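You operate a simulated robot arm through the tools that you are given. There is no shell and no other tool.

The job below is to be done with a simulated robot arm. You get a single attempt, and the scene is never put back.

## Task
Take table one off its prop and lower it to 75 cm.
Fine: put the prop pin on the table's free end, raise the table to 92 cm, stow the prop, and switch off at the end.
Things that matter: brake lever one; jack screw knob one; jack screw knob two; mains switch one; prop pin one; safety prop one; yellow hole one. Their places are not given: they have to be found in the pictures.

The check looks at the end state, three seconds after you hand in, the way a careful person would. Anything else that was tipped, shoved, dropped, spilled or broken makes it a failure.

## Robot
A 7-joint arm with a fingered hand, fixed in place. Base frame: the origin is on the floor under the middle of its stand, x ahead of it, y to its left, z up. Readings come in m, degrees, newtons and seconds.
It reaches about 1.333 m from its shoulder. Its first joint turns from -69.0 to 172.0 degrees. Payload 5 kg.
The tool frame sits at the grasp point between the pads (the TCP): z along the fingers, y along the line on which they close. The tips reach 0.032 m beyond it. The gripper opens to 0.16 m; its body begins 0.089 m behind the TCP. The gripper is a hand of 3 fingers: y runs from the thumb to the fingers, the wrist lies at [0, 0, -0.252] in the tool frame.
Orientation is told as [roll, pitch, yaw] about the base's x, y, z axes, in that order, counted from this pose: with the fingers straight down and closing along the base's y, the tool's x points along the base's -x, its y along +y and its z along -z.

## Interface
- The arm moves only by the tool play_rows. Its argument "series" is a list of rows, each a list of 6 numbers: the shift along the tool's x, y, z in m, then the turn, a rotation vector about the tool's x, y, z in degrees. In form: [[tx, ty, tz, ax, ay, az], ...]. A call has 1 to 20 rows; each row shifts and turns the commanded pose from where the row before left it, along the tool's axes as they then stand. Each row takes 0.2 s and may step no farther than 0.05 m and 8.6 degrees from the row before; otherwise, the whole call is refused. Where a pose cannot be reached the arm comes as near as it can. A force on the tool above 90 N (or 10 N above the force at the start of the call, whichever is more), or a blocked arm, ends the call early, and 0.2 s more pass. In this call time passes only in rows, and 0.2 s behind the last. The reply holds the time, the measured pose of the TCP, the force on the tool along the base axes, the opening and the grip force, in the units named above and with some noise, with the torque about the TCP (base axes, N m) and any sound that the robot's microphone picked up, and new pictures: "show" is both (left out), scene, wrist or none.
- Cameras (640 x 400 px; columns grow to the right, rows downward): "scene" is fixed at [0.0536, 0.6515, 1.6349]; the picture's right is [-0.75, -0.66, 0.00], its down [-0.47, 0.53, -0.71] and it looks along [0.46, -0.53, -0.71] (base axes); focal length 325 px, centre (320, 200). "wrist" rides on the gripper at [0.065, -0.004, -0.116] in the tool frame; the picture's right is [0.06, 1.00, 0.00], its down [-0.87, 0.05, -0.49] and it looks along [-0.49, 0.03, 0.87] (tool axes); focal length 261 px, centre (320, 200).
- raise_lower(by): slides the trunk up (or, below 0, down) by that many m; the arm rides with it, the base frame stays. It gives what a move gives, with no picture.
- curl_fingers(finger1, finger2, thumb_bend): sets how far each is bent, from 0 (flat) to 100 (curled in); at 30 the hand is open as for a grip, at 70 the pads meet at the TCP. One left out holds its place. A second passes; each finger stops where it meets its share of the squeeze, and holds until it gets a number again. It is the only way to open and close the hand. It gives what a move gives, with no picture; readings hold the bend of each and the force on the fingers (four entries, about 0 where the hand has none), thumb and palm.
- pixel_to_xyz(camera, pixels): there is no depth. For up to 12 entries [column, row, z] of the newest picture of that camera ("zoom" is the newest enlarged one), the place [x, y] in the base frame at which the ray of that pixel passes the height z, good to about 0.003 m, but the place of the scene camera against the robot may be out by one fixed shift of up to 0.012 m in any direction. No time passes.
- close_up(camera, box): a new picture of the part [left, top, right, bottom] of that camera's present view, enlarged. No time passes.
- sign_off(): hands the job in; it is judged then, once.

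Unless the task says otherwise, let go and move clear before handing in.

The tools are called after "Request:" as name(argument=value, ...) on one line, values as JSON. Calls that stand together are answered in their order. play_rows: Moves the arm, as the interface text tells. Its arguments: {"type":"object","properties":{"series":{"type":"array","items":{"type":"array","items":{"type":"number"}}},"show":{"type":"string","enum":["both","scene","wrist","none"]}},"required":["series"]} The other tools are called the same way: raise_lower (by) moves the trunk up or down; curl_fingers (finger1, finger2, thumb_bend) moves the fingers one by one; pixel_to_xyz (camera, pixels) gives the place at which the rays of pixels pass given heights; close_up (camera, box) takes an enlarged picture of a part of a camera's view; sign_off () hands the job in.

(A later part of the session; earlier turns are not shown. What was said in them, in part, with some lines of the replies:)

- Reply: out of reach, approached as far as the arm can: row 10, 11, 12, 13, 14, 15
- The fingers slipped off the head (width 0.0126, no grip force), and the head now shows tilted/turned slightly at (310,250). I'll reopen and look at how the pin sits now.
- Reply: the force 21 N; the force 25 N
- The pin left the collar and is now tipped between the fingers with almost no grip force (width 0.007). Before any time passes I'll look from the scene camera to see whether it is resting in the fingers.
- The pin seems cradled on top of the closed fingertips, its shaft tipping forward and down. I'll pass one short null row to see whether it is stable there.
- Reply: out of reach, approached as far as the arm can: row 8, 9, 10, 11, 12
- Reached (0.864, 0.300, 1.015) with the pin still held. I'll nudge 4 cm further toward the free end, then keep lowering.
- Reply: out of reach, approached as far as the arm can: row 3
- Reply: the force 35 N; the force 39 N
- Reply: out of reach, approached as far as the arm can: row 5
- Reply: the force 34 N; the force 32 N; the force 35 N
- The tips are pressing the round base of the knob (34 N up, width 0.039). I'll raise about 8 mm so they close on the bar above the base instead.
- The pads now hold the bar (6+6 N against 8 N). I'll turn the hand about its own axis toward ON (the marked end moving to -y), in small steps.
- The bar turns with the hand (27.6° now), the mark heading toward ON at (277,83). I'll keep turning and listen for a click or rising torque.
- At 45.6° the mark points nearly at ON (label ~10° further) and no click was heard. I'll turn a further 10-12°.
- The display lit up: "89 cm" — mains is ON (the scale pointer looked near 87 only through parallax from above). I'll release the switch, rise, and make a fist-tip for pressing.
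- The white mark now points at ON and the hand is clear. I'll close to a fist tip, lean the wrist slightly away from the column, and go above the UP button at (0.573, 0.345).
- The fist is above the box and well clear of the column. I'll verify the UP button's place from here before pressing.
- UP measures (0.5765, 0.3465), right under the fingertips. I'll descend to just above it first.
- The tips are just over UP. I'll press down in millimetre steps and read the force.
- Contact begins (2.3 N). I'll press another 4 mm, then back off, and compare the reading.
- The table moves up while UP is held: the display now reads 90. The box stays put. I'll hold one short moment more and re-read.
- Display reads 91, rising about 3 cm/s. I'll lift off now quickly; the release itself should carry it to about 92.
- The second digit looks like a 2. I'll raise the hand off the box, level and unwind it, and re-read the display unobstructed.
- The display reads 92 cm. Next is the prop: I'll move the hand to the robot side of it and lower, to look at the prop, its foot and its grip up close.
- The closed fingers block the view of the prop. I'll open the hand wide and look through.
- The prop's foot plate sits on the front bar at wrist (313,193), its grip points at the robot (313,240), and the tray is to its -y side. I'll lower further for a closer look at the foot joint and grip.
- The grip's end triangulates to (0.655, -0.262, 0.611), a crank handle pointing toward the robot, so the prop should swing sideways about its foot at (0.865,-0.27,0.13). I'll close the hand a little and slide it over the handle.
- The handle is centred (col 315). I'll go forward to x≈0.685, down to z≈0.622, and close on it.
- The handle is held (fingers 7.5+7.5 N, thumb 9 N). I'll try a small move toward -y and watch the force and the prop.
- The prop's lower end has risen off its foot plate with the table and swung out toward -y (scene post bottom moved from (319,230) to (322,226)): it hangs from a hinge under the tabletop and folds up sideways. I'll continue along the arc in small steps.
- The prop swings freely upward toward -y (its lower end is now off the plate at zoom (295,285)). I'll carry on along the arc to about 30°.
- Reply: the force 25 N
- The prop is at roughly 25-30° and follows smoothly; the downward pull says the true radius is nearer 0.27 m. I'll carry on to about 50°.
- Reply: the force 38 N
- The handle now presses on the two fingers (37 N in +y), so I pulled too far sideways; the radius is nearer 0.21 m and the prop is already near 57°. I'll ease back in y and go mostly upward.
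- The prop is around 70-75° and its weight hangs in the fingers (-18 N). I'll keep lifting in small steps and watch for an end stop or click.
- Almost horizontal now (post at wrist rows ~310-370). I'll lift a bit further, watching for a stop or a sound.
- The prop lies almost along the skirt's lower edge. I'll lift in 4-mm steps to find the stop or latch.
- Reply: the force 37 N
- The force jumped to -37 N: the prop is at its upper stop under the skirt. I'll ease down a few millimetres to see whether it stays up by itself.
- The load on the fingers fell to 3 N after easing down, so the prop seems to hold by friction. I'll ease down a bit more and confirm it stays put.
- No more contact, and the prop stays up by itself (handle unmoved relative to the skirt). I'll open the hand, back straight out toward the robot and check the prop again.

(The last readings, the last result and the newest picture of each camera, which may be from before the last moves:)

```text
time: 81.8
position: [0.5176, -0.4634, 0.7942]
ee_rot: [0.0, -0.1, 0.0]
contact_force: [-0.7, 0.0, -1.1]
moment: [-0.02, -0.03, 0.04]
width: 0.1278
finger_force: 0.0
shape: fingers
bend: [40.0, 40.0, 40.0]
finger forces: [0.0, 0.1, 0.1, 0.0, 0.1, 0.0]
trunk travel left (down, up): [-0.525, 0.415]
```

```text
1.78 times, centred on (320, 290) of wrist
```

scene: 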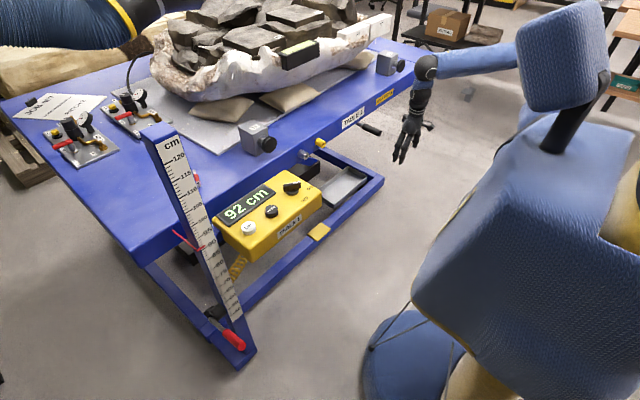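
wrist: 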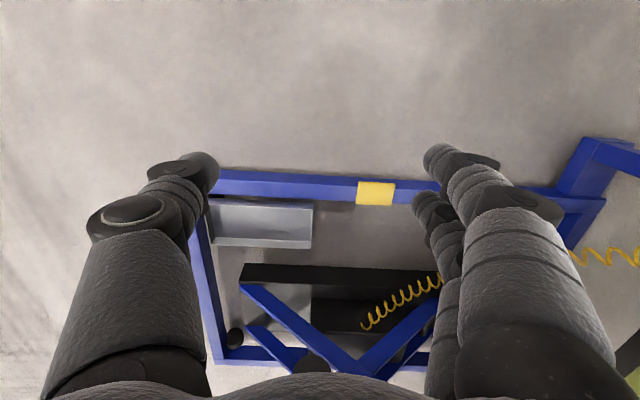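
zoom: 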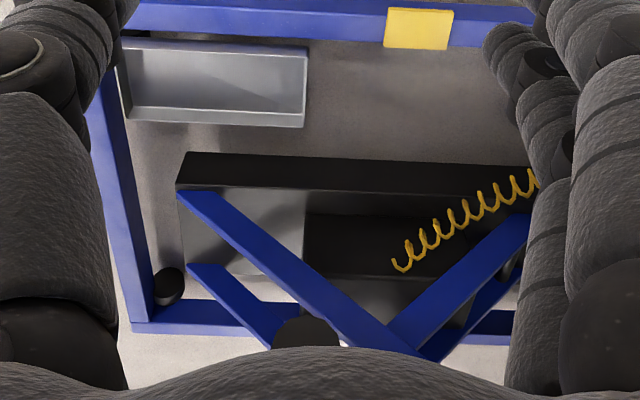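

The prop stays stowed: its handle sticks out under the TABLE 1 label at scene (367,128) and the post is up behind the skirt. Next I'll go above the DOWN button and make the fist again.

Request:
play_rows(series=[[0, 0.02, -0.035, 0, 0, 0], [0, 0.03, -0.035, 0, 0, 0], [0, 0.03, -0.035, 0, 0, 0], [0, 0.03, -0.035, 0, 0, 0], [0, 0.03, -0.035, 0, 0, 0], [0, 0.03, -0.035, 0, 0, 0], [0, 0.03, -0.035, 0, 0, 0], [0, 0.03, -0.035, 0, 0, 0], [-0.005, 0.045, 0, 0, 0, 0], [-0.005, 0.045, 0, 0, 0, 0], [-0.005, 0.045, 0, 0, 0, 0], [-0.005, 0.045, 0, 0, 0, 0], [-0.005, 0.045, 0, 0, 0, 0], [-0.005, 0.045, 0, 0, 0, 0], [-0.005, 0.045, 0, 0, 0, 0], [-0.005, 0.045, 0, 0, 0, 0], [-0.005, 0.045, 0, 0, 0, 0], [-0.005, 0.045, 0, 0, 0, 0], [-0.003, 0.035, 0, 0, 0, 0]])

Request:
curl_fingers(finger1=72, finger2=72, thumb_bend=72)

Request:
play_rows(series=[[0, 0, 0.02, 0, 0, 0]])

Request:
close_up(camera="wrist", box=[200, 40, 440, 220])

```text
time: 85.8
position: [0.5718, 0.2531, 1.0728]
ee_rot: [-0.1, -0.1, -0.2]
contact_force: [-0.1, 0.8, 0.3]
moment: [-0.01, -0.02, -0.02]
width: 0.1277
finger_force: 0.0
shape: fingers
bend: [40.0, 40.0, 40.0]
finger forces: [0.1, 0.0, 0.2, 0.0, 0.0, 0.0]
trunk travel left (down, up): [-0.525, 0.415]
```

scene: 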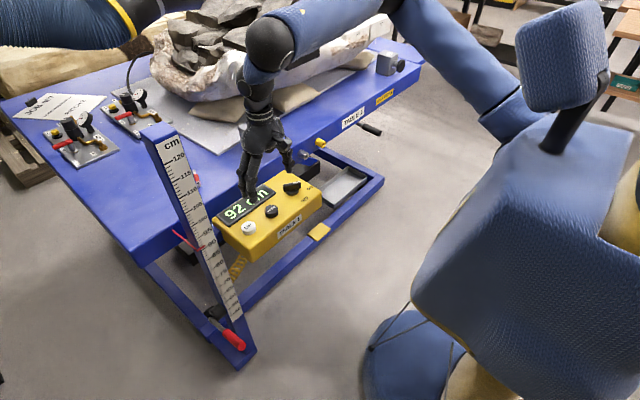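
wrist: 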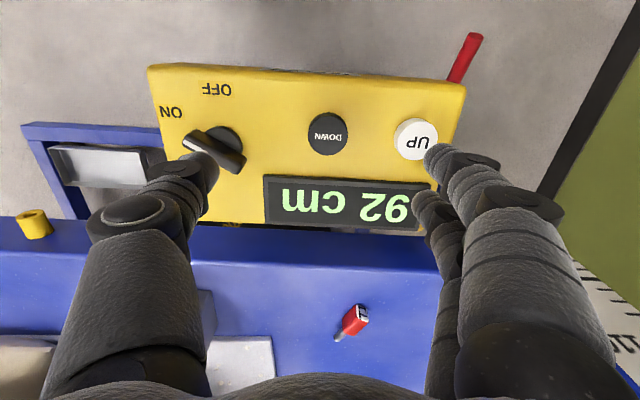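

```text
time: 86.8
position: [0.5729, 0.251, 1.075]
ee_rot: [-0.1, -0.1, -0.2]
contact_force: [0.1, 1.1, -0.7]
moment: [0.0, 0.02, 0.02]
width: 0.0068
finger_force: 0.0
shape: fingers
bend: [72.0, 72.0, 72.0]
finger forces: [0.0, 0.0, 0.0, 0.1, 0.0, 0.0]
trunk travel left (down, up): [-0.525, 0.415]
```

```text
time: 87.2
position: [0.5736, 0.2519, 1.0526]
ee_rot: [0.0, -0.1, -0.1]
contact_force: [0.0, 0.2, 0.2]
moment: [0.01, 0.03, 0.02]
width: 0.0067
finger_force: 0.0
shape: fingers
bend: [72.0, 72.0, 72.0]
finger forces: [0.0, 0.0, 0.1, 0.0, 0.0, 0.1]
trunk travel left (down, up): [-0.525, 0.415]
```

scene: 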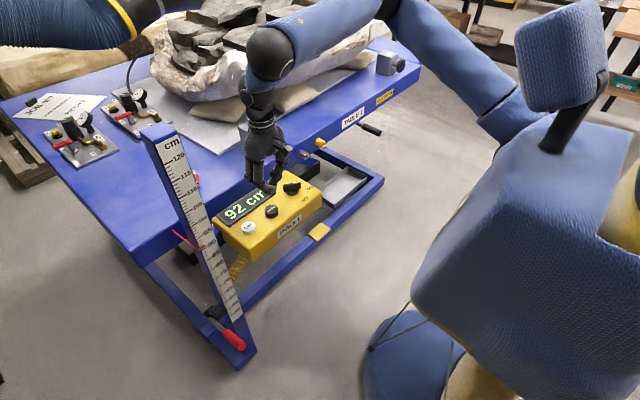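
wrist: 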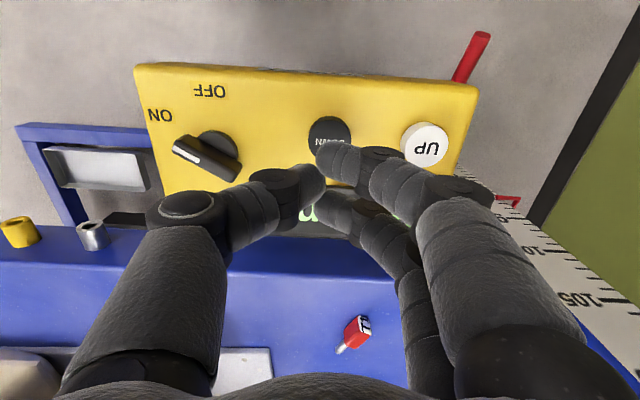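

```text
2.22 times, centred on (320, 130) of wrist
```

zoom: 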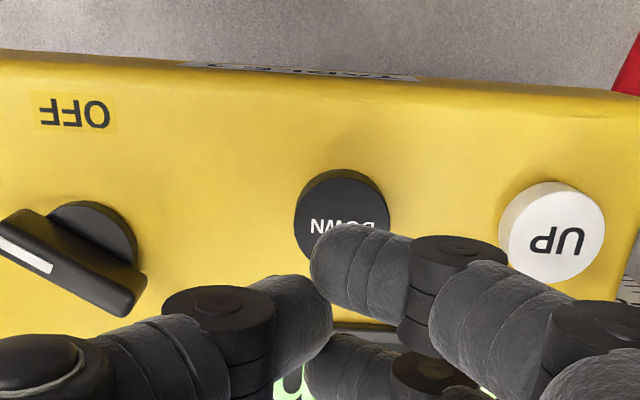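

The display is readable (92 cm) and the pin lies where I left it (356,330). I'll check the DOWN button's place once more, then press.

Request:
pixel_to_xyz(camera="wrist", pixels=[[329, 135, 0.943], [426, 146, 0.943], [220, 143, 0.943]])

Request:
play_rows(series=[[0, 0.004, 0.025, 0, 0, 0], [0, 0.004, 0.025, 0, 0, 0], [0, 0, 0.015, 0, 0, 0]])

Request:
close_up(camera="wrist", box=[200, 60, 440, 240])

Request:
close_up(camera="scene", box=[180, 150, 320, 260])

```text
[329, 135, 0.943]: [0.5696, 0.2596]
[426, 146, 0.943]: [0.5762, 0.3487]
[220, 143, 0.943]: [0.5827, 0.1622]
```

```text
time: 88.0
position: [0.573, 0.2587, 0.9902]
ee_rot: [-0.1, 0.0, 0.0]
contact_force: [0.2, -0.5, 0.0]
moment: [0.02, 0.01, 0.02]
width: 0.0068
finger_force: 0.1
shape: fingers
bend: [72.0, 72.0, 72.0]
finger forces: [0.0, 0.1, 0.0, 0.1, 0.1, 0.0]
trunk travel left (down, up): [-0.525, 0.415]
```

scene: 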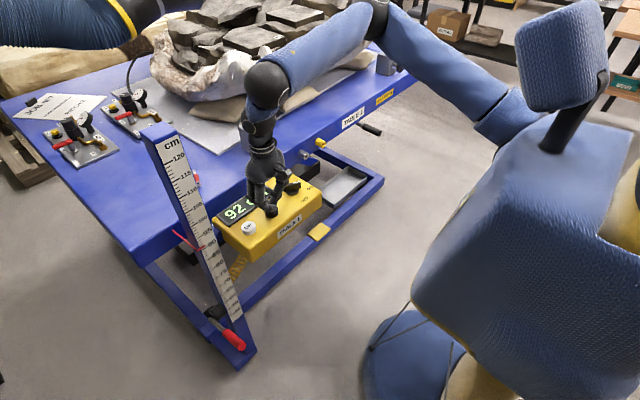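
wrist: 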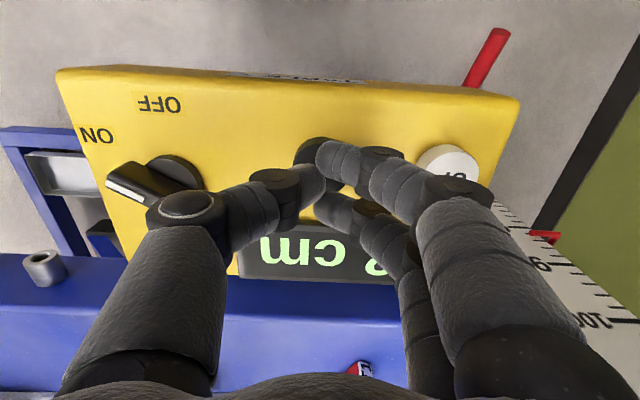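

```text
2.22 times, centred on (320, 150) of wrist
```

zoom: 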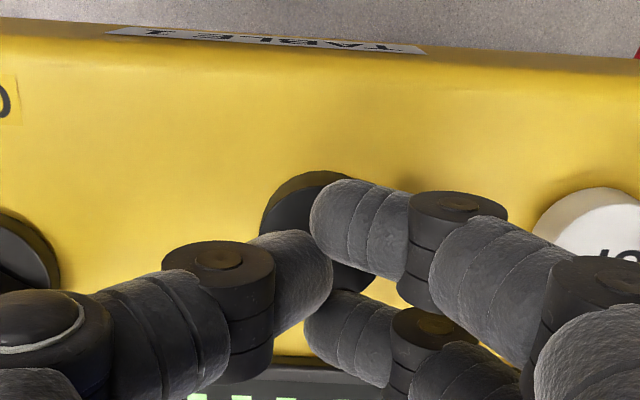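

```text
3.64 times, centred on (250, 205) of scene
```

zoom: 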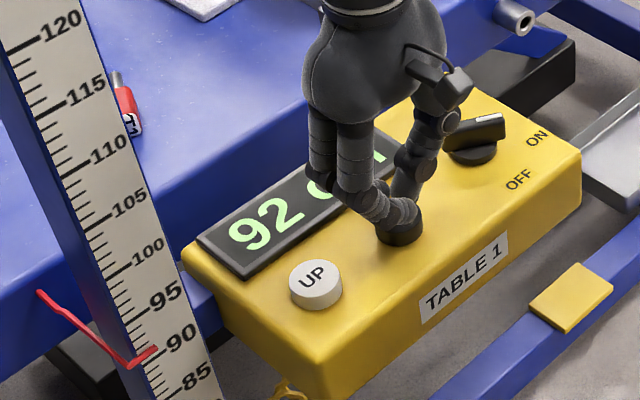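

The fist is right over DOWN and the digits are visible from the scene camera. I'll press and hold for about a second, then read.

Request:
play_rows(series=[[0, 0, 0.009, 0, 0, 0], [0, 0, 0.004, 0, 0, 0], [0, 0, 0.004, 0, 0, 0], [0, 0, 0, 0, 0, 0], [0, 0, 0, 0, 0, 0]], show="scene")

Request:
close_up(camera="scene", box=[180, 150, 320, 260])

```text
time: 89.2
position: [0.5718, 0.2597, 0.9721]
ee_rot: [0.0, -0.2, -0.2]
contact_force: [1.8, -0.3, 4.2]
moment: [-0.06, 0.0, 0.01]
width: 0.0061
finger_force: 2.1
shape: fingers
bend: [72.0, 72.0, 72.0]
finger forces: [0.0, 0.0, 0.0, 0.0, 5.0, 0.1]
trunk travel left (down, up): [-0.525, 0.415]
```

scene: 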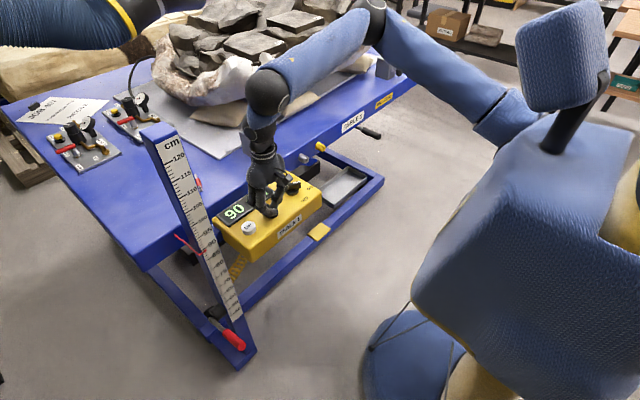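

```text
3.64 times, centred on (250, 205) of scene
```

zoom: 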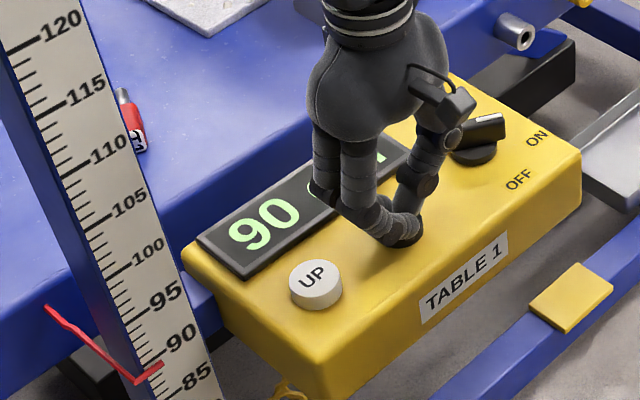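

The table comes down (90 now), pressing force 4 N. I'll hold another second and check the rate and the prop.

Request:
play_rows(series=[[0, 0, 0, 0, 0, 0], [0, 0, 0, 0, 0, 0], [0, 0, 0, 0, 0, 0], [0, 0, 0, 0, 0, 0]], show="scene")

Request:
close_up(camera="scene", box=[180, 150, 320, 260])

Request:
close_up(camera="scene", box=[290, 70, 430, 210])

```text
time: 90.2
position: [0.5726, 0.2589, 0.9714]
ee_rot: [0.0, -0.1, -0.2]
contact_force: [0.8, -1.0, 4.6]
moment: [-0.07, -0.04, -0.01]
width: 0.0065
finger_force: 2.1
shape: fingers
bend: [72.0, 72.0, 72.0]
finger forces: [0.0, 0.0, 0.0, 0.1, 5.0, 0.0]
trunk travel left (down, up): [-0.525, 0.415]
```

scene: 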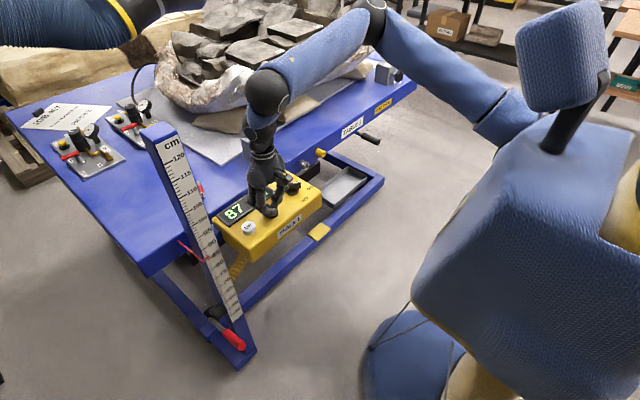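

```text
3.64 times, centred on (250, 205) of scene
```

zoom: 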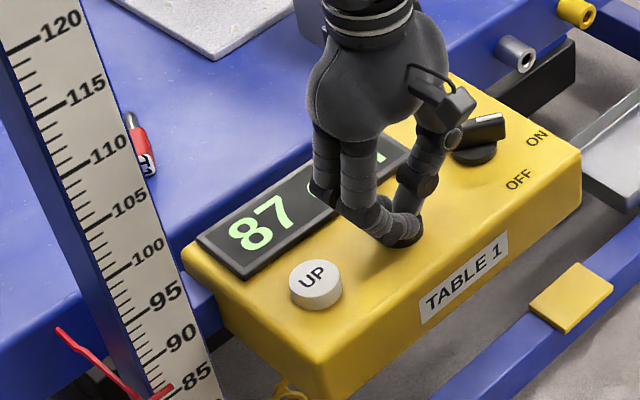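

```text
2.86 times, centred on (360, 140) of scene
```

zoom: 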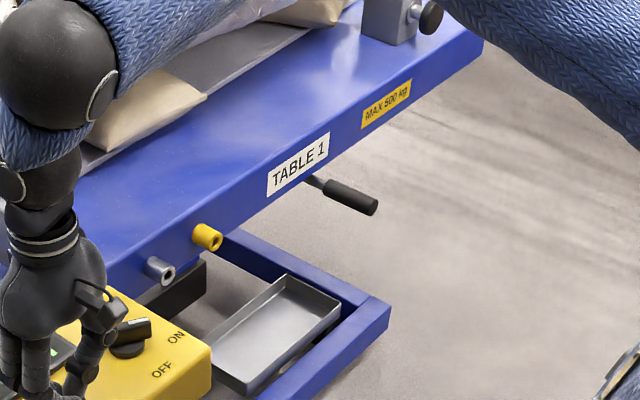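

Rate is 3 cm/s (87 now), prop steady and stowed. I'll hold about 2 seconds more and check again.

Request:
play_rows(series=[[0, 0, 0, 0, 0, 0], [0, 0, 0, 0, 0, 0], [0, 0, 0, 0, 0, 0], [0, 0, 0, 0, 0, 0], [0, 0, 0, 0, 0, 0], [0, 0, 0, 0, 0, 0], [0, 0, 0, 0, 0, 0], [0, 0, 0, 0, 0, 0], [0, 0, 0, 0, 0, 0]], show="scene")

Request:
close_up(camera="scene", box=[180, 150, 320, 260])

```text
time: 92.2
position: [0.5733, 0.2589, 0.9718]
ee_rot: [0.1, -0.1, -0.2]
contact_force: [1.3, -0.9, 4.5]
moment: [-0.07, -0.02, 0.01]
width: 0.0063
finger_force: 2.2
shape: fingers
bend: [72.0, 72.0, 72.0]
finger forces: [0.1, 0.0, 0.0, 0.0, 5.1, 0.0]
trunk travel left (down, up): [-0.525, 0.415]
```

scene: 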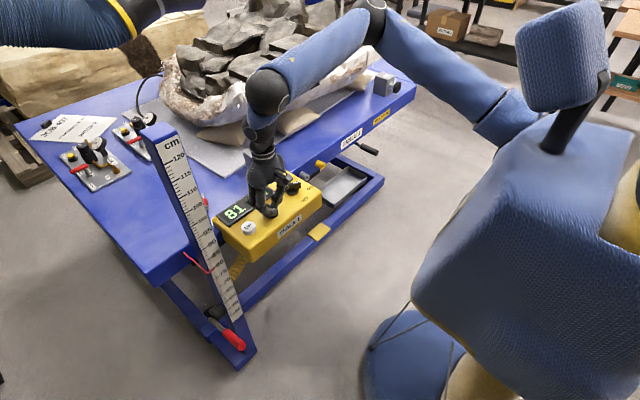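

```text
3.64 times, centred on (250, 205) of scene
```

zoom: 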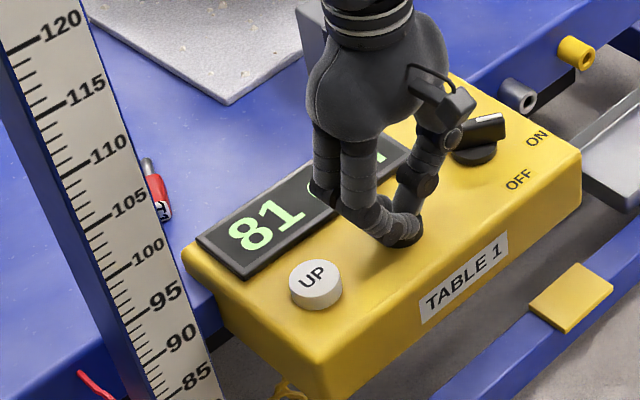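

81 cm now. I'll hold about 1.2 s more (to ~77) and then finish in short steps.

Request:
play_rows(series=[[0, 0, 0, 0, 0, 0], [0, 0, 0, 0, 0, 0], [0, 0, 0, 0, 0, 0], [0, 0, 0, 0, 0, 0], [0, 0, 0, 0, 0, 0]], show="scene")

Request:
close_up(camera="scene", box=[180, 150, 320, 260])

Request:
close_up(camera="scene", box=[180, 230, 260, 300])

```text
time: 93.4
position: [0.5732, 0.2601, 0.9708]
ee_rot: [0.0, -0.1, -0.2]
contact_force: [1.4, -0.2, 4.2]
moment: [-0.04, -0.06, 0.05]
width: 0.0065
finger_force: 2.7
shape: fingers
bend: [72.0, 72.0, 72.0]
finger forces: [0.0, 0.0, 0.1, 0.0, 5.0, 0.1]
trunk travel left (down, up): [-0.525, 0.415]
```

scene: 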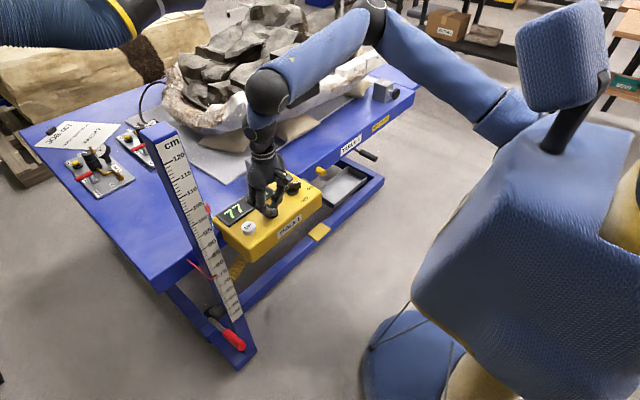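

```text
3.64 times, centred on (250, 205) of scene
```

zoom: 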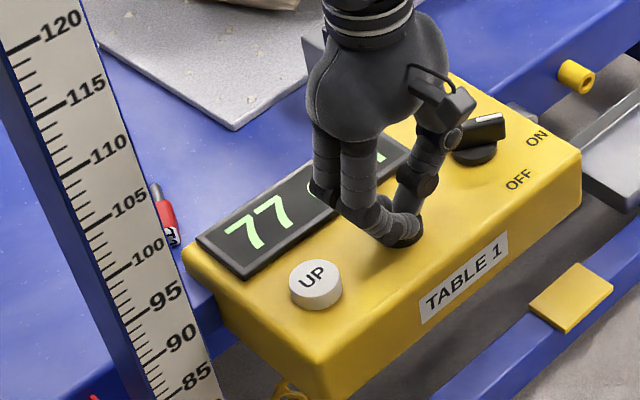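

```text
5.71 times, centred on (220, 265) of scene
```

zoom: 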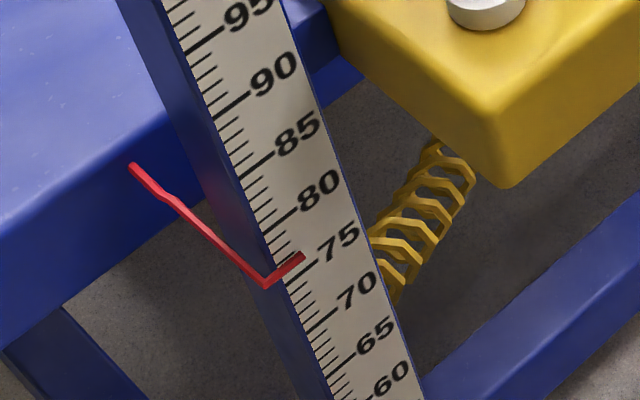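

77 cm now (best estimate 77.2). I'll hold three more rows (1.8 cm) and then lift off quickly.

Request:
play_rows(series=[[0, 0, 0, 0, 0, 0], [0, 0, 0, 0, 0, 0], [0, 0, 0, 0, 0, 0], [0, 0, -0.03, 0, 0, 0], [0, 0, -0.03, 0, 0, 0]], show="scene")

Request:
close_up(camera="scene", box=[180, 150, 320, 260])

Request:
close_up(camera="scene", box=[180, 230, 260, 300])

```text
time: 94.6
position: [0.5721, 0.2595, 1.0326]
ee_rot: [0.0, -0.1, 0.0]
contact_force: [-0.8, -1.6, -0.6]
moment: [0.0, 0.03, 0.03]
width: 0.0065
finger_force: 0.0
shape: fingers
bend: [72.0, 72.0, 72.0]
finger forces: [0.0, 0.0, 0.0, 0.1, 0.1, 0.1]
trunk travel left (down, up): [-0.525, 0.415]
```

scene: 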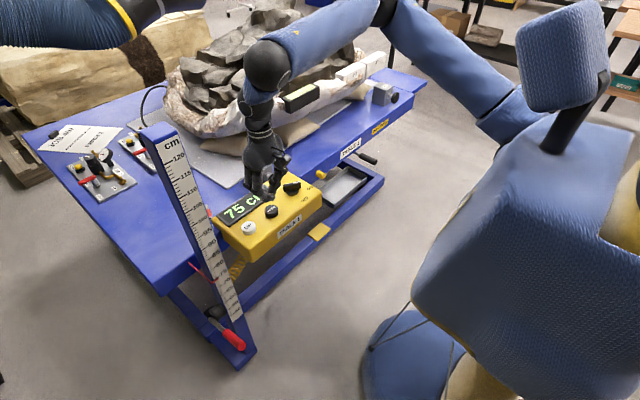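

```text
3.64 times, centred on (250, 205) of scene
```

zoom: 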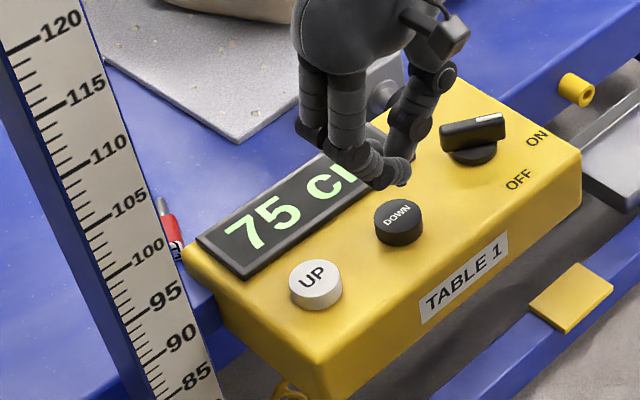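

```text
5.71 times, centred on (220, 265) of scene
```

zoom: 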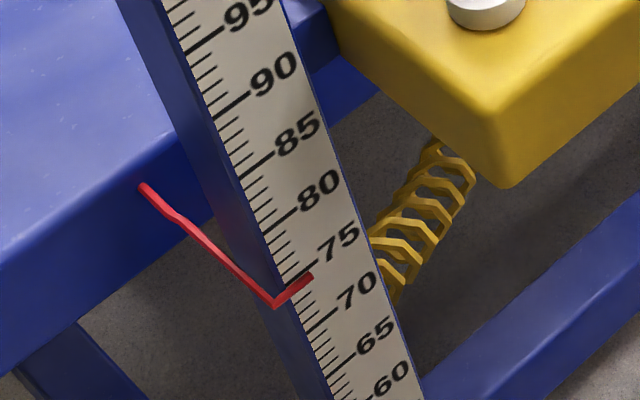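

The display reads 75 cm. Next I'll turn the mains off: raise, go over the switch, turn the hand to match the bar, and half-open the fingers.

Request:
play_rows(series=[[0, 0, -0.025, 0, 0, 0], [-0.0078, -0.0353, 0, 0, 0, 0], [-0.0078, -0.0353, 0, 0, 0, 0], [-0.0078, -0.0353, 0, 0, 0, 0], [0, 0, 0, 0, 0, -7.2], [0, 0, 0, 0, 0, -7.2], [0, 0, 0, 0, 0, -7.2], [0, 0, 0, 0, 0, -7.2], [0, 0, 0, 0, 0, -7.2], [0, 0, 0, 0, 0, -7.2], [0, 0, 0, 0, 0, -7.2], [0, 0, 0, 0, 0, -7.2]], show="none")

Request:
curl_fingers(finger1=58, finger2=58, thumb_bend=58)

Request:
play_rows(series=[[0, 0, 0.03, 0, 0, 0]])

Request:
close_up(camera="wrist", box=[200, 60, 440, 240])

```text
time: 97.2
position: [0.5962, 0.1535, 1.0579]
ee_rot: [0.0, 0.0, 57.6]
contact_force: [-0.4, 0.3, -0.6]
moment: [-0.01, 0.02, 0.0]
width: 0.0065
finger_force: 0.1
shape: fingers
bend: [72.0, 72.0, 72.0]
finger forces: [0.0, 0.0, 0.0, 0.0, 0.0, 0.0]
trunk travel left (down, up): [-0.525, 0.415]
```

```text
time: 98.2
position: [0.5962, 0.1531, 1.0578]
ee_rot: [0.0, -0.1, 57.4]
contact_force: [0.5, 0.4, 0.1]
moment: [0.01, -0.01, 0.03]
width: 0.0586
finger_force: 0.0
shape: fingers
bend: [57.0, 57.0, 57.0]
finger forces: [0.0, 0.0, 0.0, 0.0, 0.0, 0.1]
trunk travel left (down, up): [-0.525, 0.415]
```

```text
time: 98.6
position: [0.5979, 0.1538, 1.027]
ee_rot: [0.1, -0.1, 57.4]
contact_force: [-0.4, 0.3, 0.6]
moment: [-0.03, 0.03, 0.01]
width: 0.0582
finger_force: 0.0
shape: fingers
bend: [57.0, 57.0, 57.0]
finger forces: [0.0, 0.0, 0.0, 0.1, 0.0, 0.0]
trunk travel left (down, up): [-0.525, 0.415]
```

scene: 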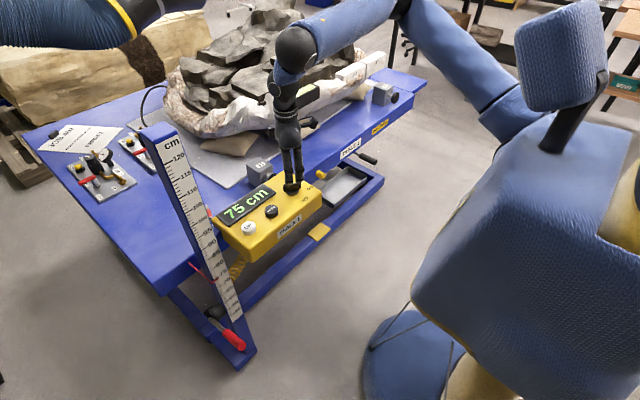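
wrist: 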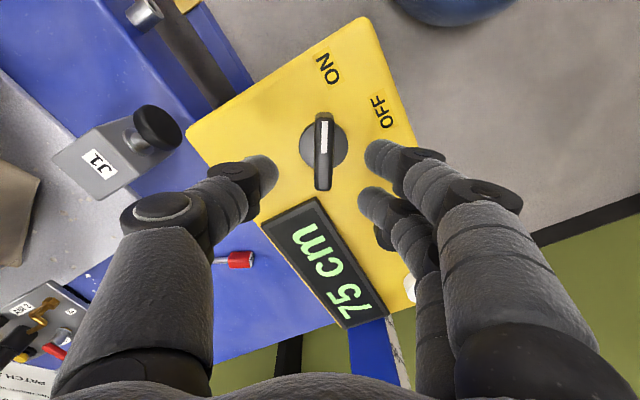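

```text
2.22 times, centred on (320, 150) of wrist
```

zoom: 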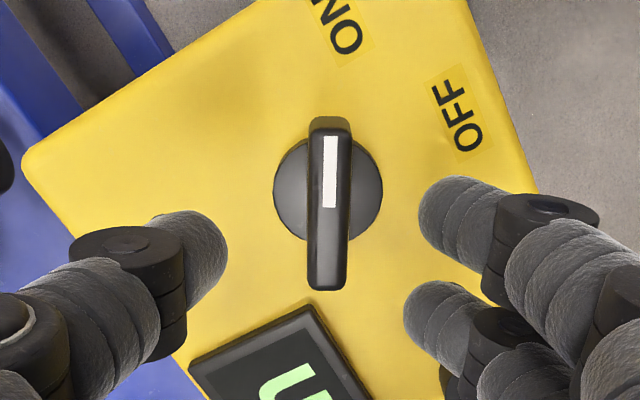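

The bar lies parallel between thumb and fingers. I'll lower to the same grasp height as before (z≈0.974) and close.

Request:
play_rows(series=[[0, 0, 0.02, 0, 0, 0], [0.001, 0.0015, 0.016, 0, 0, 0], [0, 0, 0.01, 0, 0, 0], [0, 0, 0.006, 0, 0, 0]], show="wrist")

Request:
curl_fingers(finger1=71, finger2=71, thumb_bend=71)

Request:
play_rows(series=[[0, 0, 0, 0, 0, 0]], show="wrist")

Request:
close_up(camera="wrist", box=[200, 60, 440, 240])

```text
time: 99.6
position: [0.5932, 0.1536, 0.9738]
ee_rot: [-0.2, 0.1, 57.4]
contact_force: [-0.2, -0.3, 0.1]
moment: [0.0, 0.02, 0.02]
width: 0.0585
finger_force: 0.0
shape: fingers
bend: [57.0, 57.0, 57.0]
finger forces: [0.1, 0.0, 0.1, 0.0, 0.0, 0.0]
trunk travel left (down, up): [-0.525, 0.415]
```

wrist: 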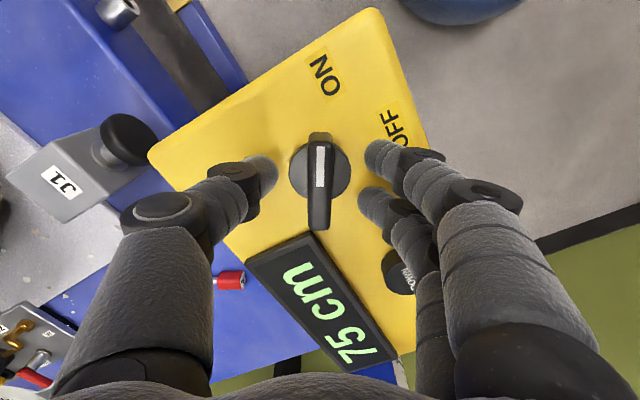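

```text
time: 100.6
position: [0.5946, 0.1541, 0.9756]
ee_rot: [0.0, 0.0, 57.5]
contact_force: [-4.3, 0.4, -4.7]
moment: [0.09, 0.13, 0.05]
width: 0.0234
finger_force: 9.9
shape: fingers
bend: [67.0, 66.0, 68.0]
finger forces: [6.4, 6.6, 0.0, 0.0, 5.8, 0.0]
trunk travel left (down, up): [-0.525, 0.415]
```

```text
time: 101.0
position: [0.595, 0.1538, 0.9742]
ee_rot: [-0.1, -0.1, 57.4]
contact_force: [-4.5, 0.9, -5.8]
moment: [0.04, 0.2, -0.01]
width: 0.0229
finger_force: 9.3
shape: fingers
bend: [67.0, 66.0, 68.0]
finger forces: [6.3, 6.4, 0.0, 0.0, 5.6, 0.0]
trunk travel left (down, up): [-0.525, 0.415]
```

wrist: 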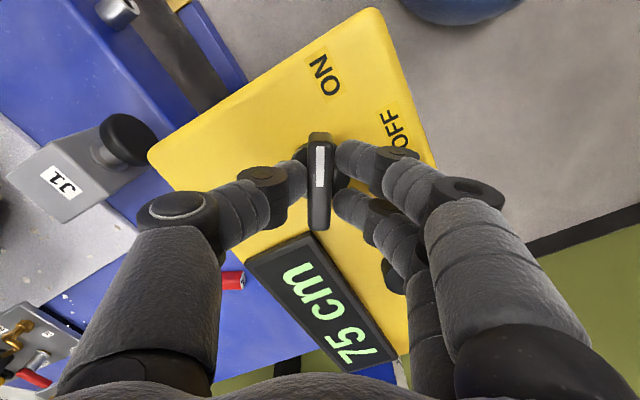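

```text
2.22 times, centred on (320, 150) of wrist
```

zoom: 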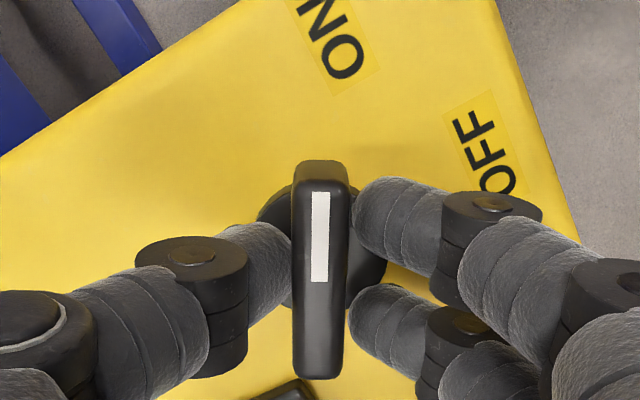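

The bar is gripped again (6+6 N against 6 N), the display still shows 75 cm. I'll turn it back toward OFF.

Request:
play_rows(series=[[0, 0, 0, 0, 0, 5], [0, 0, 0, 0, 0, 7.5], [0, 0, 0, 0, 0, 7.5], [0, 0, 0, 0, 0, 7.5], [0, 0, 0, 0, 0, 7.5], [0, 0, 0, 0, 0, 7.5], [0, 0, 0, 0, 0, 7.5], [0, 0, 0, 0, 0, 7]])

Request:
close_up(camera="wrist", box=[200, 60, 440, 240])

Request:
close_up(camera="scene", box=[200, 130, 340, 260])

```text
time: 102.8
position: [0.5945, 0.1541, 0.9748]
ee_rot: [0.0, 0.0, 0.2]
contact_force: [2.2, 7.5, 0.8]
moment: [0.31, -0.11, 0.0]
width: 0.019
finger_force: 8.7
shape: fingers
bend: [70.0, 66.0, 69.0]
finger forces: [4.2, 8.0, 0.1, 0.0, 5.0, 0.0]
trunk travel left (down, up): [-0.525, 0.415]
```

scene: 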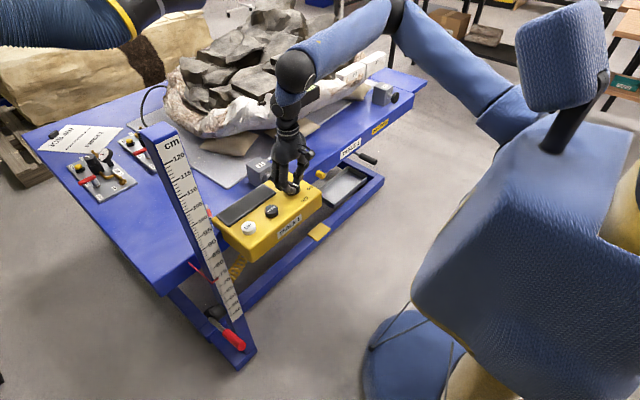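
wrist: 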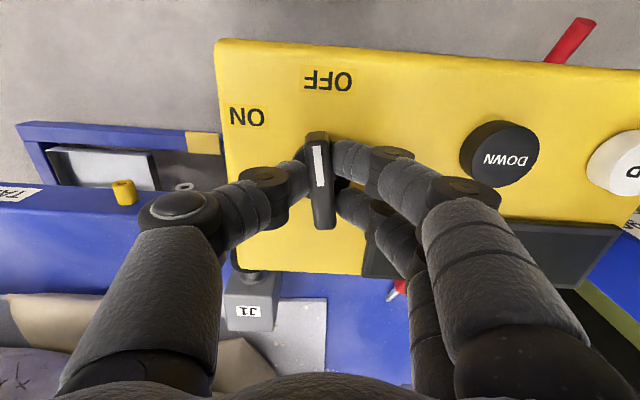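

```text
2.22 times, centred on (320, 150) of wrist
```

zoom: 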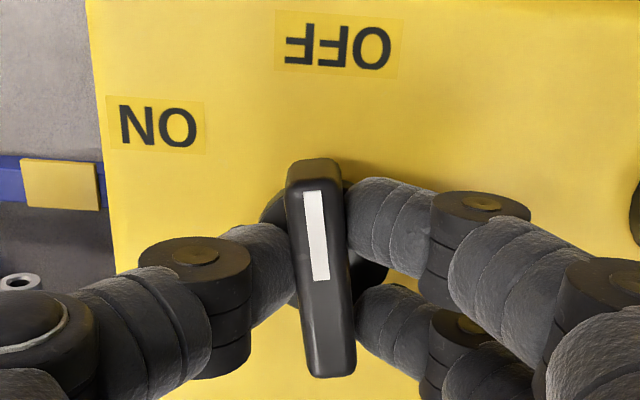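

```text
3.08 times, centred on (270, 195) of scene
```

zoom: 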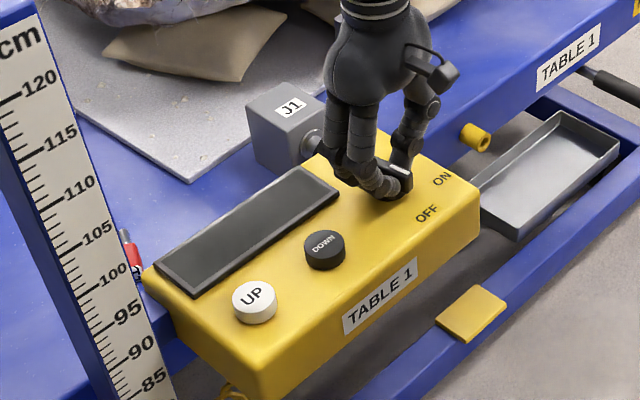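

The display is dark: mains off, but the bar is still ~7° short of its original OFF mark. I'll turn another 8° and then let go.

Request:
play_rows(series=[[0, 0, 0, 0, 0, 5], [0, 0, 0, 0, 0, 5], [0, 0, 0, 0, 0, 0]], show="wrist")

Request:
close_up(camera="wrist", box=[200, 60, 440, 240])

```text
time: 103.6
position: [0.5942, 0.1536, 0.9755]
ee_rot: [-0.1, 0.0, -9.6]
contact_force: [1.5, 6.5, 1.9]
moment: [0.27, -0.08, 0.04]
width: 0.0192
finger_force: 8.5
shape: fingers
bend: [70.0, 66.0, 69.0]
finger forces: [4.3, 7.7, 0.1, 0.0, 5.0, 0.0]
trunk travel left (down, up): [-0.525, 0.415]
```

wrist: 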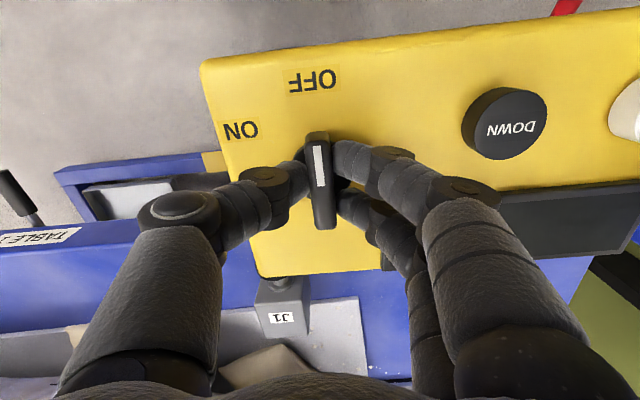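

```text
2.22 times, centred on (320, 150) of wrist
```

zoom: 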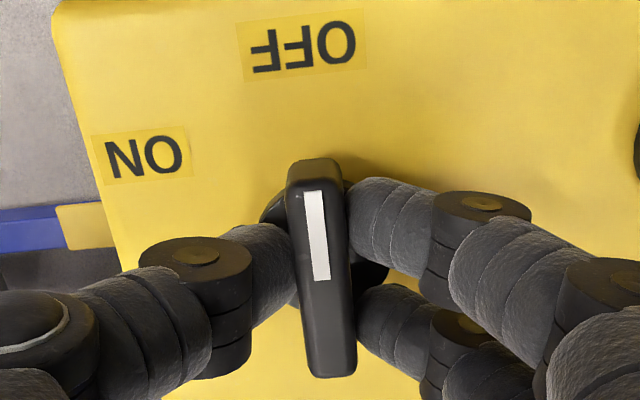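

The bar now points straight at the OFF label. I'll open the fingers, rise straight up and check.

Request:
curl_fingers(finger1=58, finger2=58, thumb_bend=58)

Request:
play_rows(series=[[0, 0, -0.01, 0, 0, 0], [0, 0, -0.025, 0, 0, 0], [0, 0, -0.035, 0, 0, 0], [0, 0, -0.04, 0, 0, 0], [0, 0, -0.04, 0, 0, 0], [0, 0, 0, 0, 0, -5], [0, 0, 0, 0, 0, -4.6], [0.04, -0.02, 0, 0, 0, 0], [0.04, -0.03, 0, 0, 0, 0]])

Request:
close_up(camera="wrist", box=[220, 40, 600, 280])

Request:
close_up(camera="scene", box=[180, 130, 340, 260])

```text
time: 104.6
position: [0.5933, 0.1539, 0.9754]
ee_rot: [-0.1, 0.0, -9.7]
contact_force: [0.0, 0.4, 0.9]
moment: [-0.02, 0.04, 0.0]
width: 0.0583
finger_force: 0.1
shape: fingers
bend: [57.0, 57.0, 57.0]
finger forces: [0.1, 0.0, 0.0, 0.1, 0.1, 0.0]
trunk travel left (down, up): [-0.525, 0.415]
```

```text
time: 106.6
position: [0.5145, 0.1023, 1.125]
ee_rot: [0.0, -0.1, 0.1]
contact_force: [-0.1, -0.8, -0.3]
moment: [0.0, 0.0, 0.02]
width: 0.0584
finger_force: 0.1
shape: fingers
bend: [57.0, 57.0, 57.0]
finger forces: [0.0, 0.1, 0.1, 0.0, 0.1, 0.0]
trunk travel left (down, up): [-0.525, 0.415]
```

scene: 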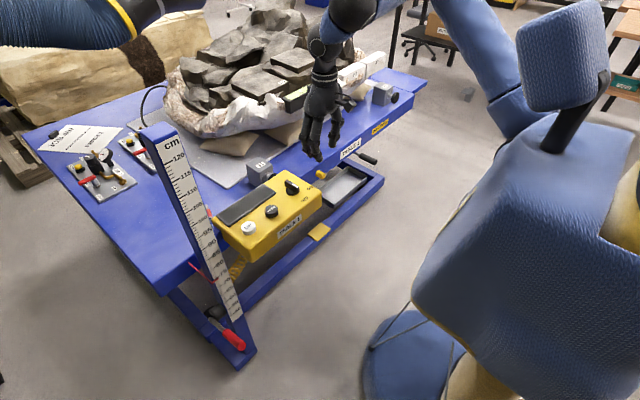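
wrist: 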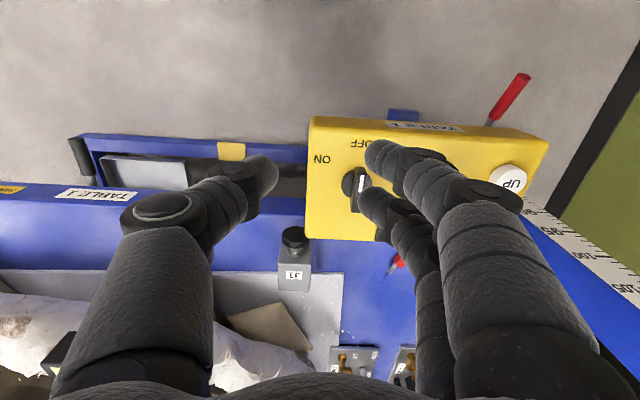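

```text
1.67 times, centred on (410, 160) of wrist
```

zoom: 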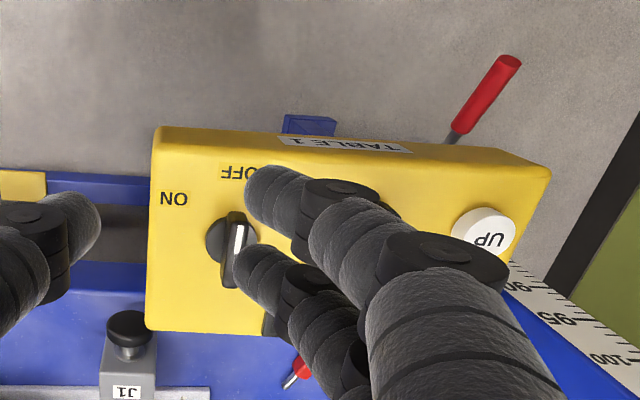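

```text
3.08 times, centred on (260, 195) of scene
```

zoom: 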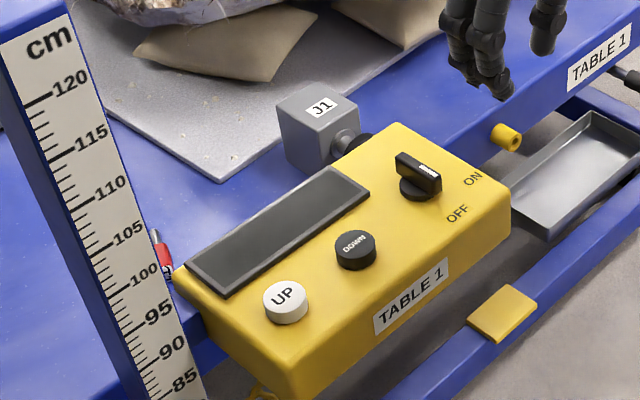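

Switch is back at OFF and the display is dark; the pin still lies on the tabletop by the column. I'll move over to the prop side for a last look that it's still fully folded after the lowering.

Request:
play_rows(series=[[0, -0.047, 0, 0, 0, 0], [0, -0.047, 0, 0, 0, 0], [0, -0.047, 0, 0, 0, 0], [0, -0.047, 0, 0, 0, 0], [0, -0.047, 0, 0, 0, 0], [0, -0.047, 0, 0, 0, 0], [0, -0.047, 0, 0, 0, 0], [0, -0.047, 0, 0, 0, 0], [0, -0.047, 0, 0, 0, 0], [0, -0.047, 0, 0, 0, 0], [0, -0.047, 0, 0, 0, 0], [0, -0.047, 0, 0, 0, 0]], show="scene")

Request:
play_rows(series=[[0, 0, 0.045, 0, 0, 0], [0, 0, 0.045, 0, 0, 0], [0, 0, 0.045, 0, 0, 0], [0, 0, 0.045, 0, 0, 0], [0, 0, 0.045, 0, 0, 0], [0, 0, 0.045, 0, 0, 0], [0, 0, 0.045, 0, 0, 0], [0, 0, 0.045, 0, 0, 0], [0, 0, 0.045, 0, 0, 0], [0, 0, 0.045, 0, 0, 0], [0, 0, 0.045, 0, 0, 0]])

Request:
close_up(camera="scene", box=[290, 90, 430, 230])

Request:
close_up(camera="wrist", box=[140, 180, 500, 400])

```text
time: 109.2
position: [0.523, -0.433, 1.1185]
ee_rot: [0.0, -0.1, 0.0]
contact_force: [0.0, 0.7, 0.1]
moment: [-0.04, -0.01, -0.01]
width: 0.0585
finger_force: 0.1
shape: fingers
bend: [57.0, 57.0, 57.0]
finger forces: [0.1, 0.0, 0.0, 0.0, 0.1, 0.1]
out of reach, approached as far as the arm can: row 12
trunk travel left (down, up): [-0.525, 0.415]
```

scene: 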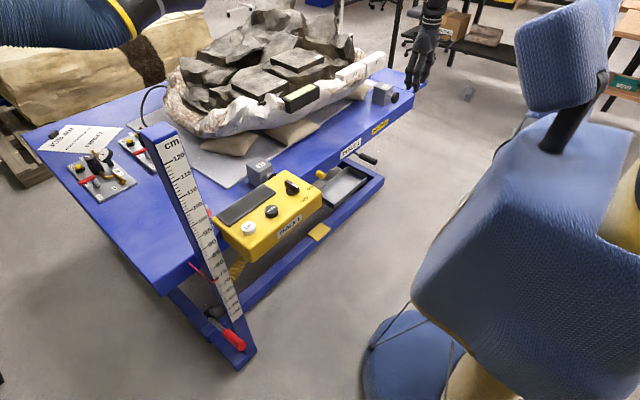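

```text
time: 111.8
position: [0.6025, -0.4334, 0.7069]
ee_rot: [0.0, -9.7, 0.0]
contact_force: [-0.9, 0.5, 0.5]
moment: [0.01, -0.03, -0.04]
width: 0.0591
finger_force: 0.0
shape: fingers
bend: [57.0, 57.0, 57.0]
finger forces: [0.0, 0.0, 0.1, 0.0, 0.0, 0.2]
trunk travel left (down, up): [-0.525, 0.415]
stopped in row 11: the arm was blocked; the commanded pose is now the measured one
```

scene: 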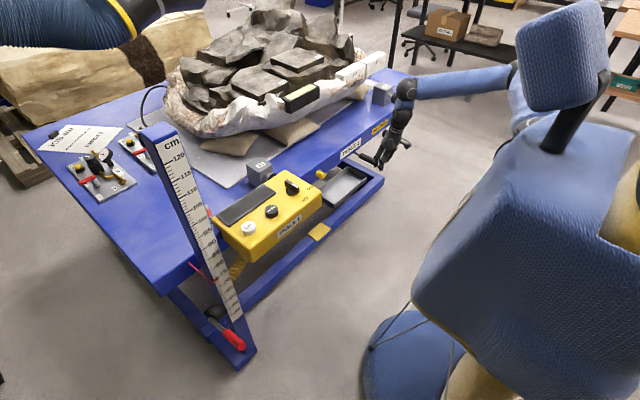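
wrist: 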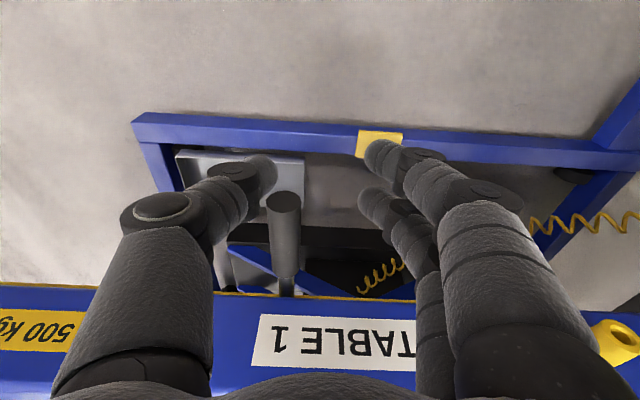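

```text
2.86 times, centred on (360, 160) of scene
```

zoom: 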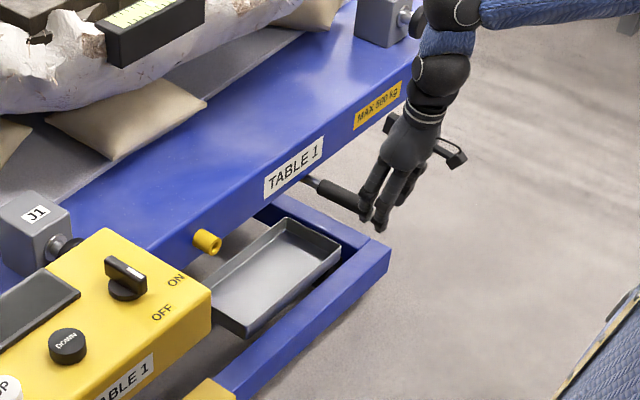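

```text
1.78 times, centred on (320, 290) of wrist
```

zoom: 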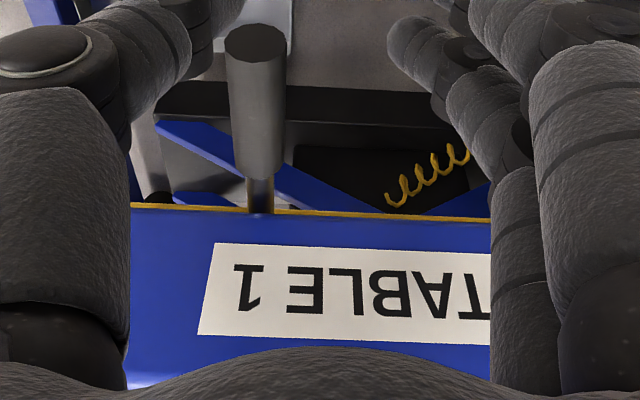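

The prop's edge shows as a thin yellow strip running parallel along the skirt's lower edge, so it is still fully folded; the arm merely met its own limit (no contact force). I'll move the hand up and away, clear of everything.

Request:
play_rows(series=[[0.01, 0, -0.03, 0, 0, 0], [0.01, 0, -0.04, 0, 0, 0], [0.005, 0.01, -0.04, 0, 0, 0], [0, 0.02, -0.04, 0, 0, 0], [0, 0.025, -0.04, 0, 0, 0], [0, 0.025, -0.04, 0, 0, 0], [0, 0.025, -0.04, 0, 0, 0], [0, 0.03, -0.035, 0, 0, 0]])

Request:
close_up(camera="scene", box=[180, 130, 420, 280])

Request:
close_up(camera="scene", box=[20, 0, 420, 250])

Request:
close_up(camera="scene", box=[170, 160, 260, 300])

```text
time: 113.6
position: [0.5249, -0.2954, 1.0041]
ee_rot: [-0.1, -9.7, 0.0]
contact_force: [-0.1, 0.9, -0.3]
moment: [0.0, 0.02, 0.01]
width: 0.0587
finger_force: 0.1
shape: fingers
bend: [57.0, 57.0, 57.0]
finger forces: [0.1, 0.0, 0.0, 0.1, 0.0, 0.0]
trunk travel left (down, up): [-0.525, 0.415]
```

scene: 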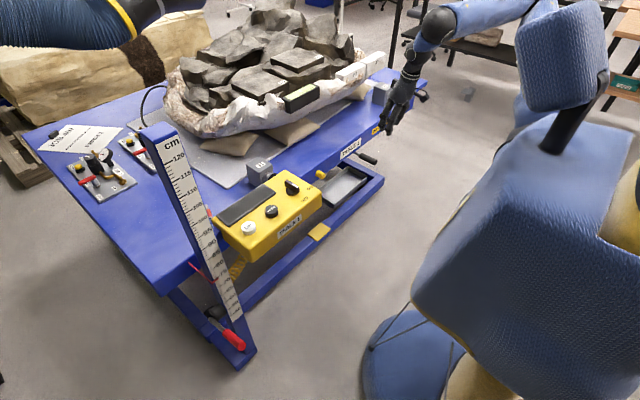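
wrist: 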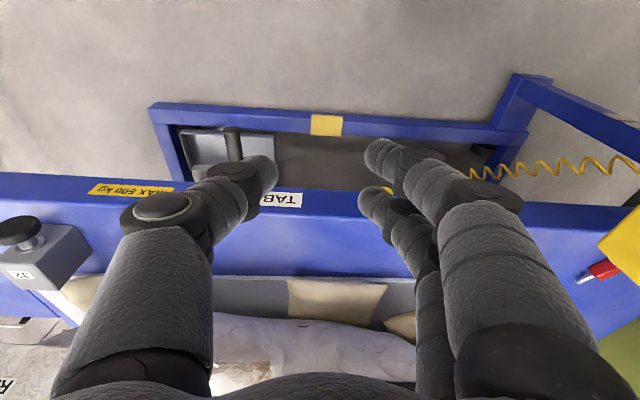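

```text
2.67 times, centred on (300, 205) of scene
```

zoom: 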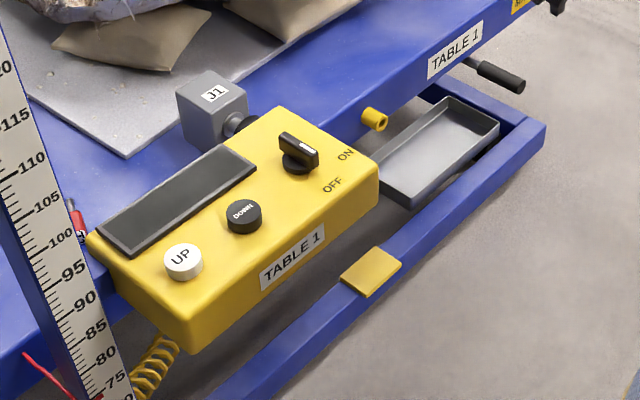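

```text
1.60 times, centred on (220, 125) of scene
```

zoom: 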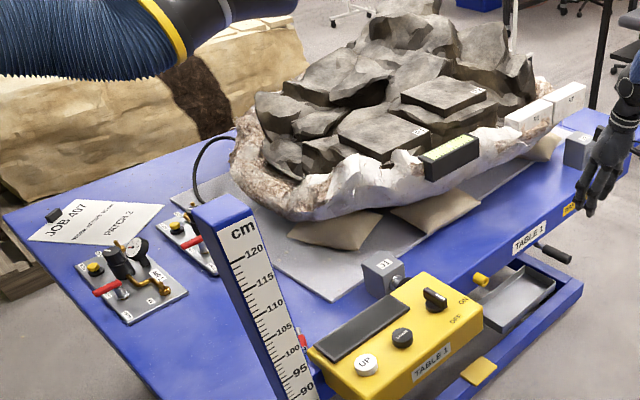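

```text
2.86 times, centred on (215, 230) of scene
```

zoom: 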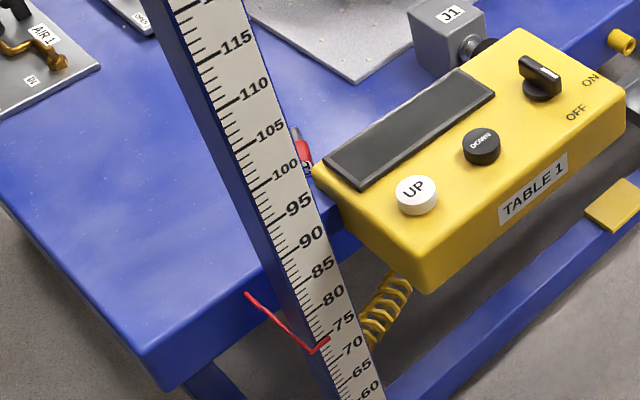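

Table at 75 cm, display dark with the switch at OFF, prop folded up under the skirt, pin resting on the free end of the tabletop, and the rocks, level, jack knobs and brake lever all look untouched. The hand is empty and clear, so I'm handing in.

Request:
sign_off()

```text
The job is handed in.
```

Table one is off its prop and lowered to 75 cm, and I've handed the job in. I don't have the check's verdict.

- **Prop pin:** I pulled it from the yellow hole and laid it on the clear tabletop at the end by the height scale. I took that as the free end because the block sits toward the other end. My first two grips slipped, so the pin came out cradled in the fingers rather than firmly held, but it was set down under control.
- **Height:** I raised the table until the display read 92 cm, then lowered it to a display reading of 75 cm. The pointer on the scale agrees, allowing for the camera's viewing angle.
- **Safety prop:** It hangs from the table, so I folded it up under the tabletop edge to its stop. It stays there by friction with no latch that I could find, and it was still up after the table came down.
- **Mains switch:** It points at OFF and the display is dark.
- **Everything else:** Jack knobs, brake lever, block and level looked undisturbed in the last pictures, and the hand is empty and clear.
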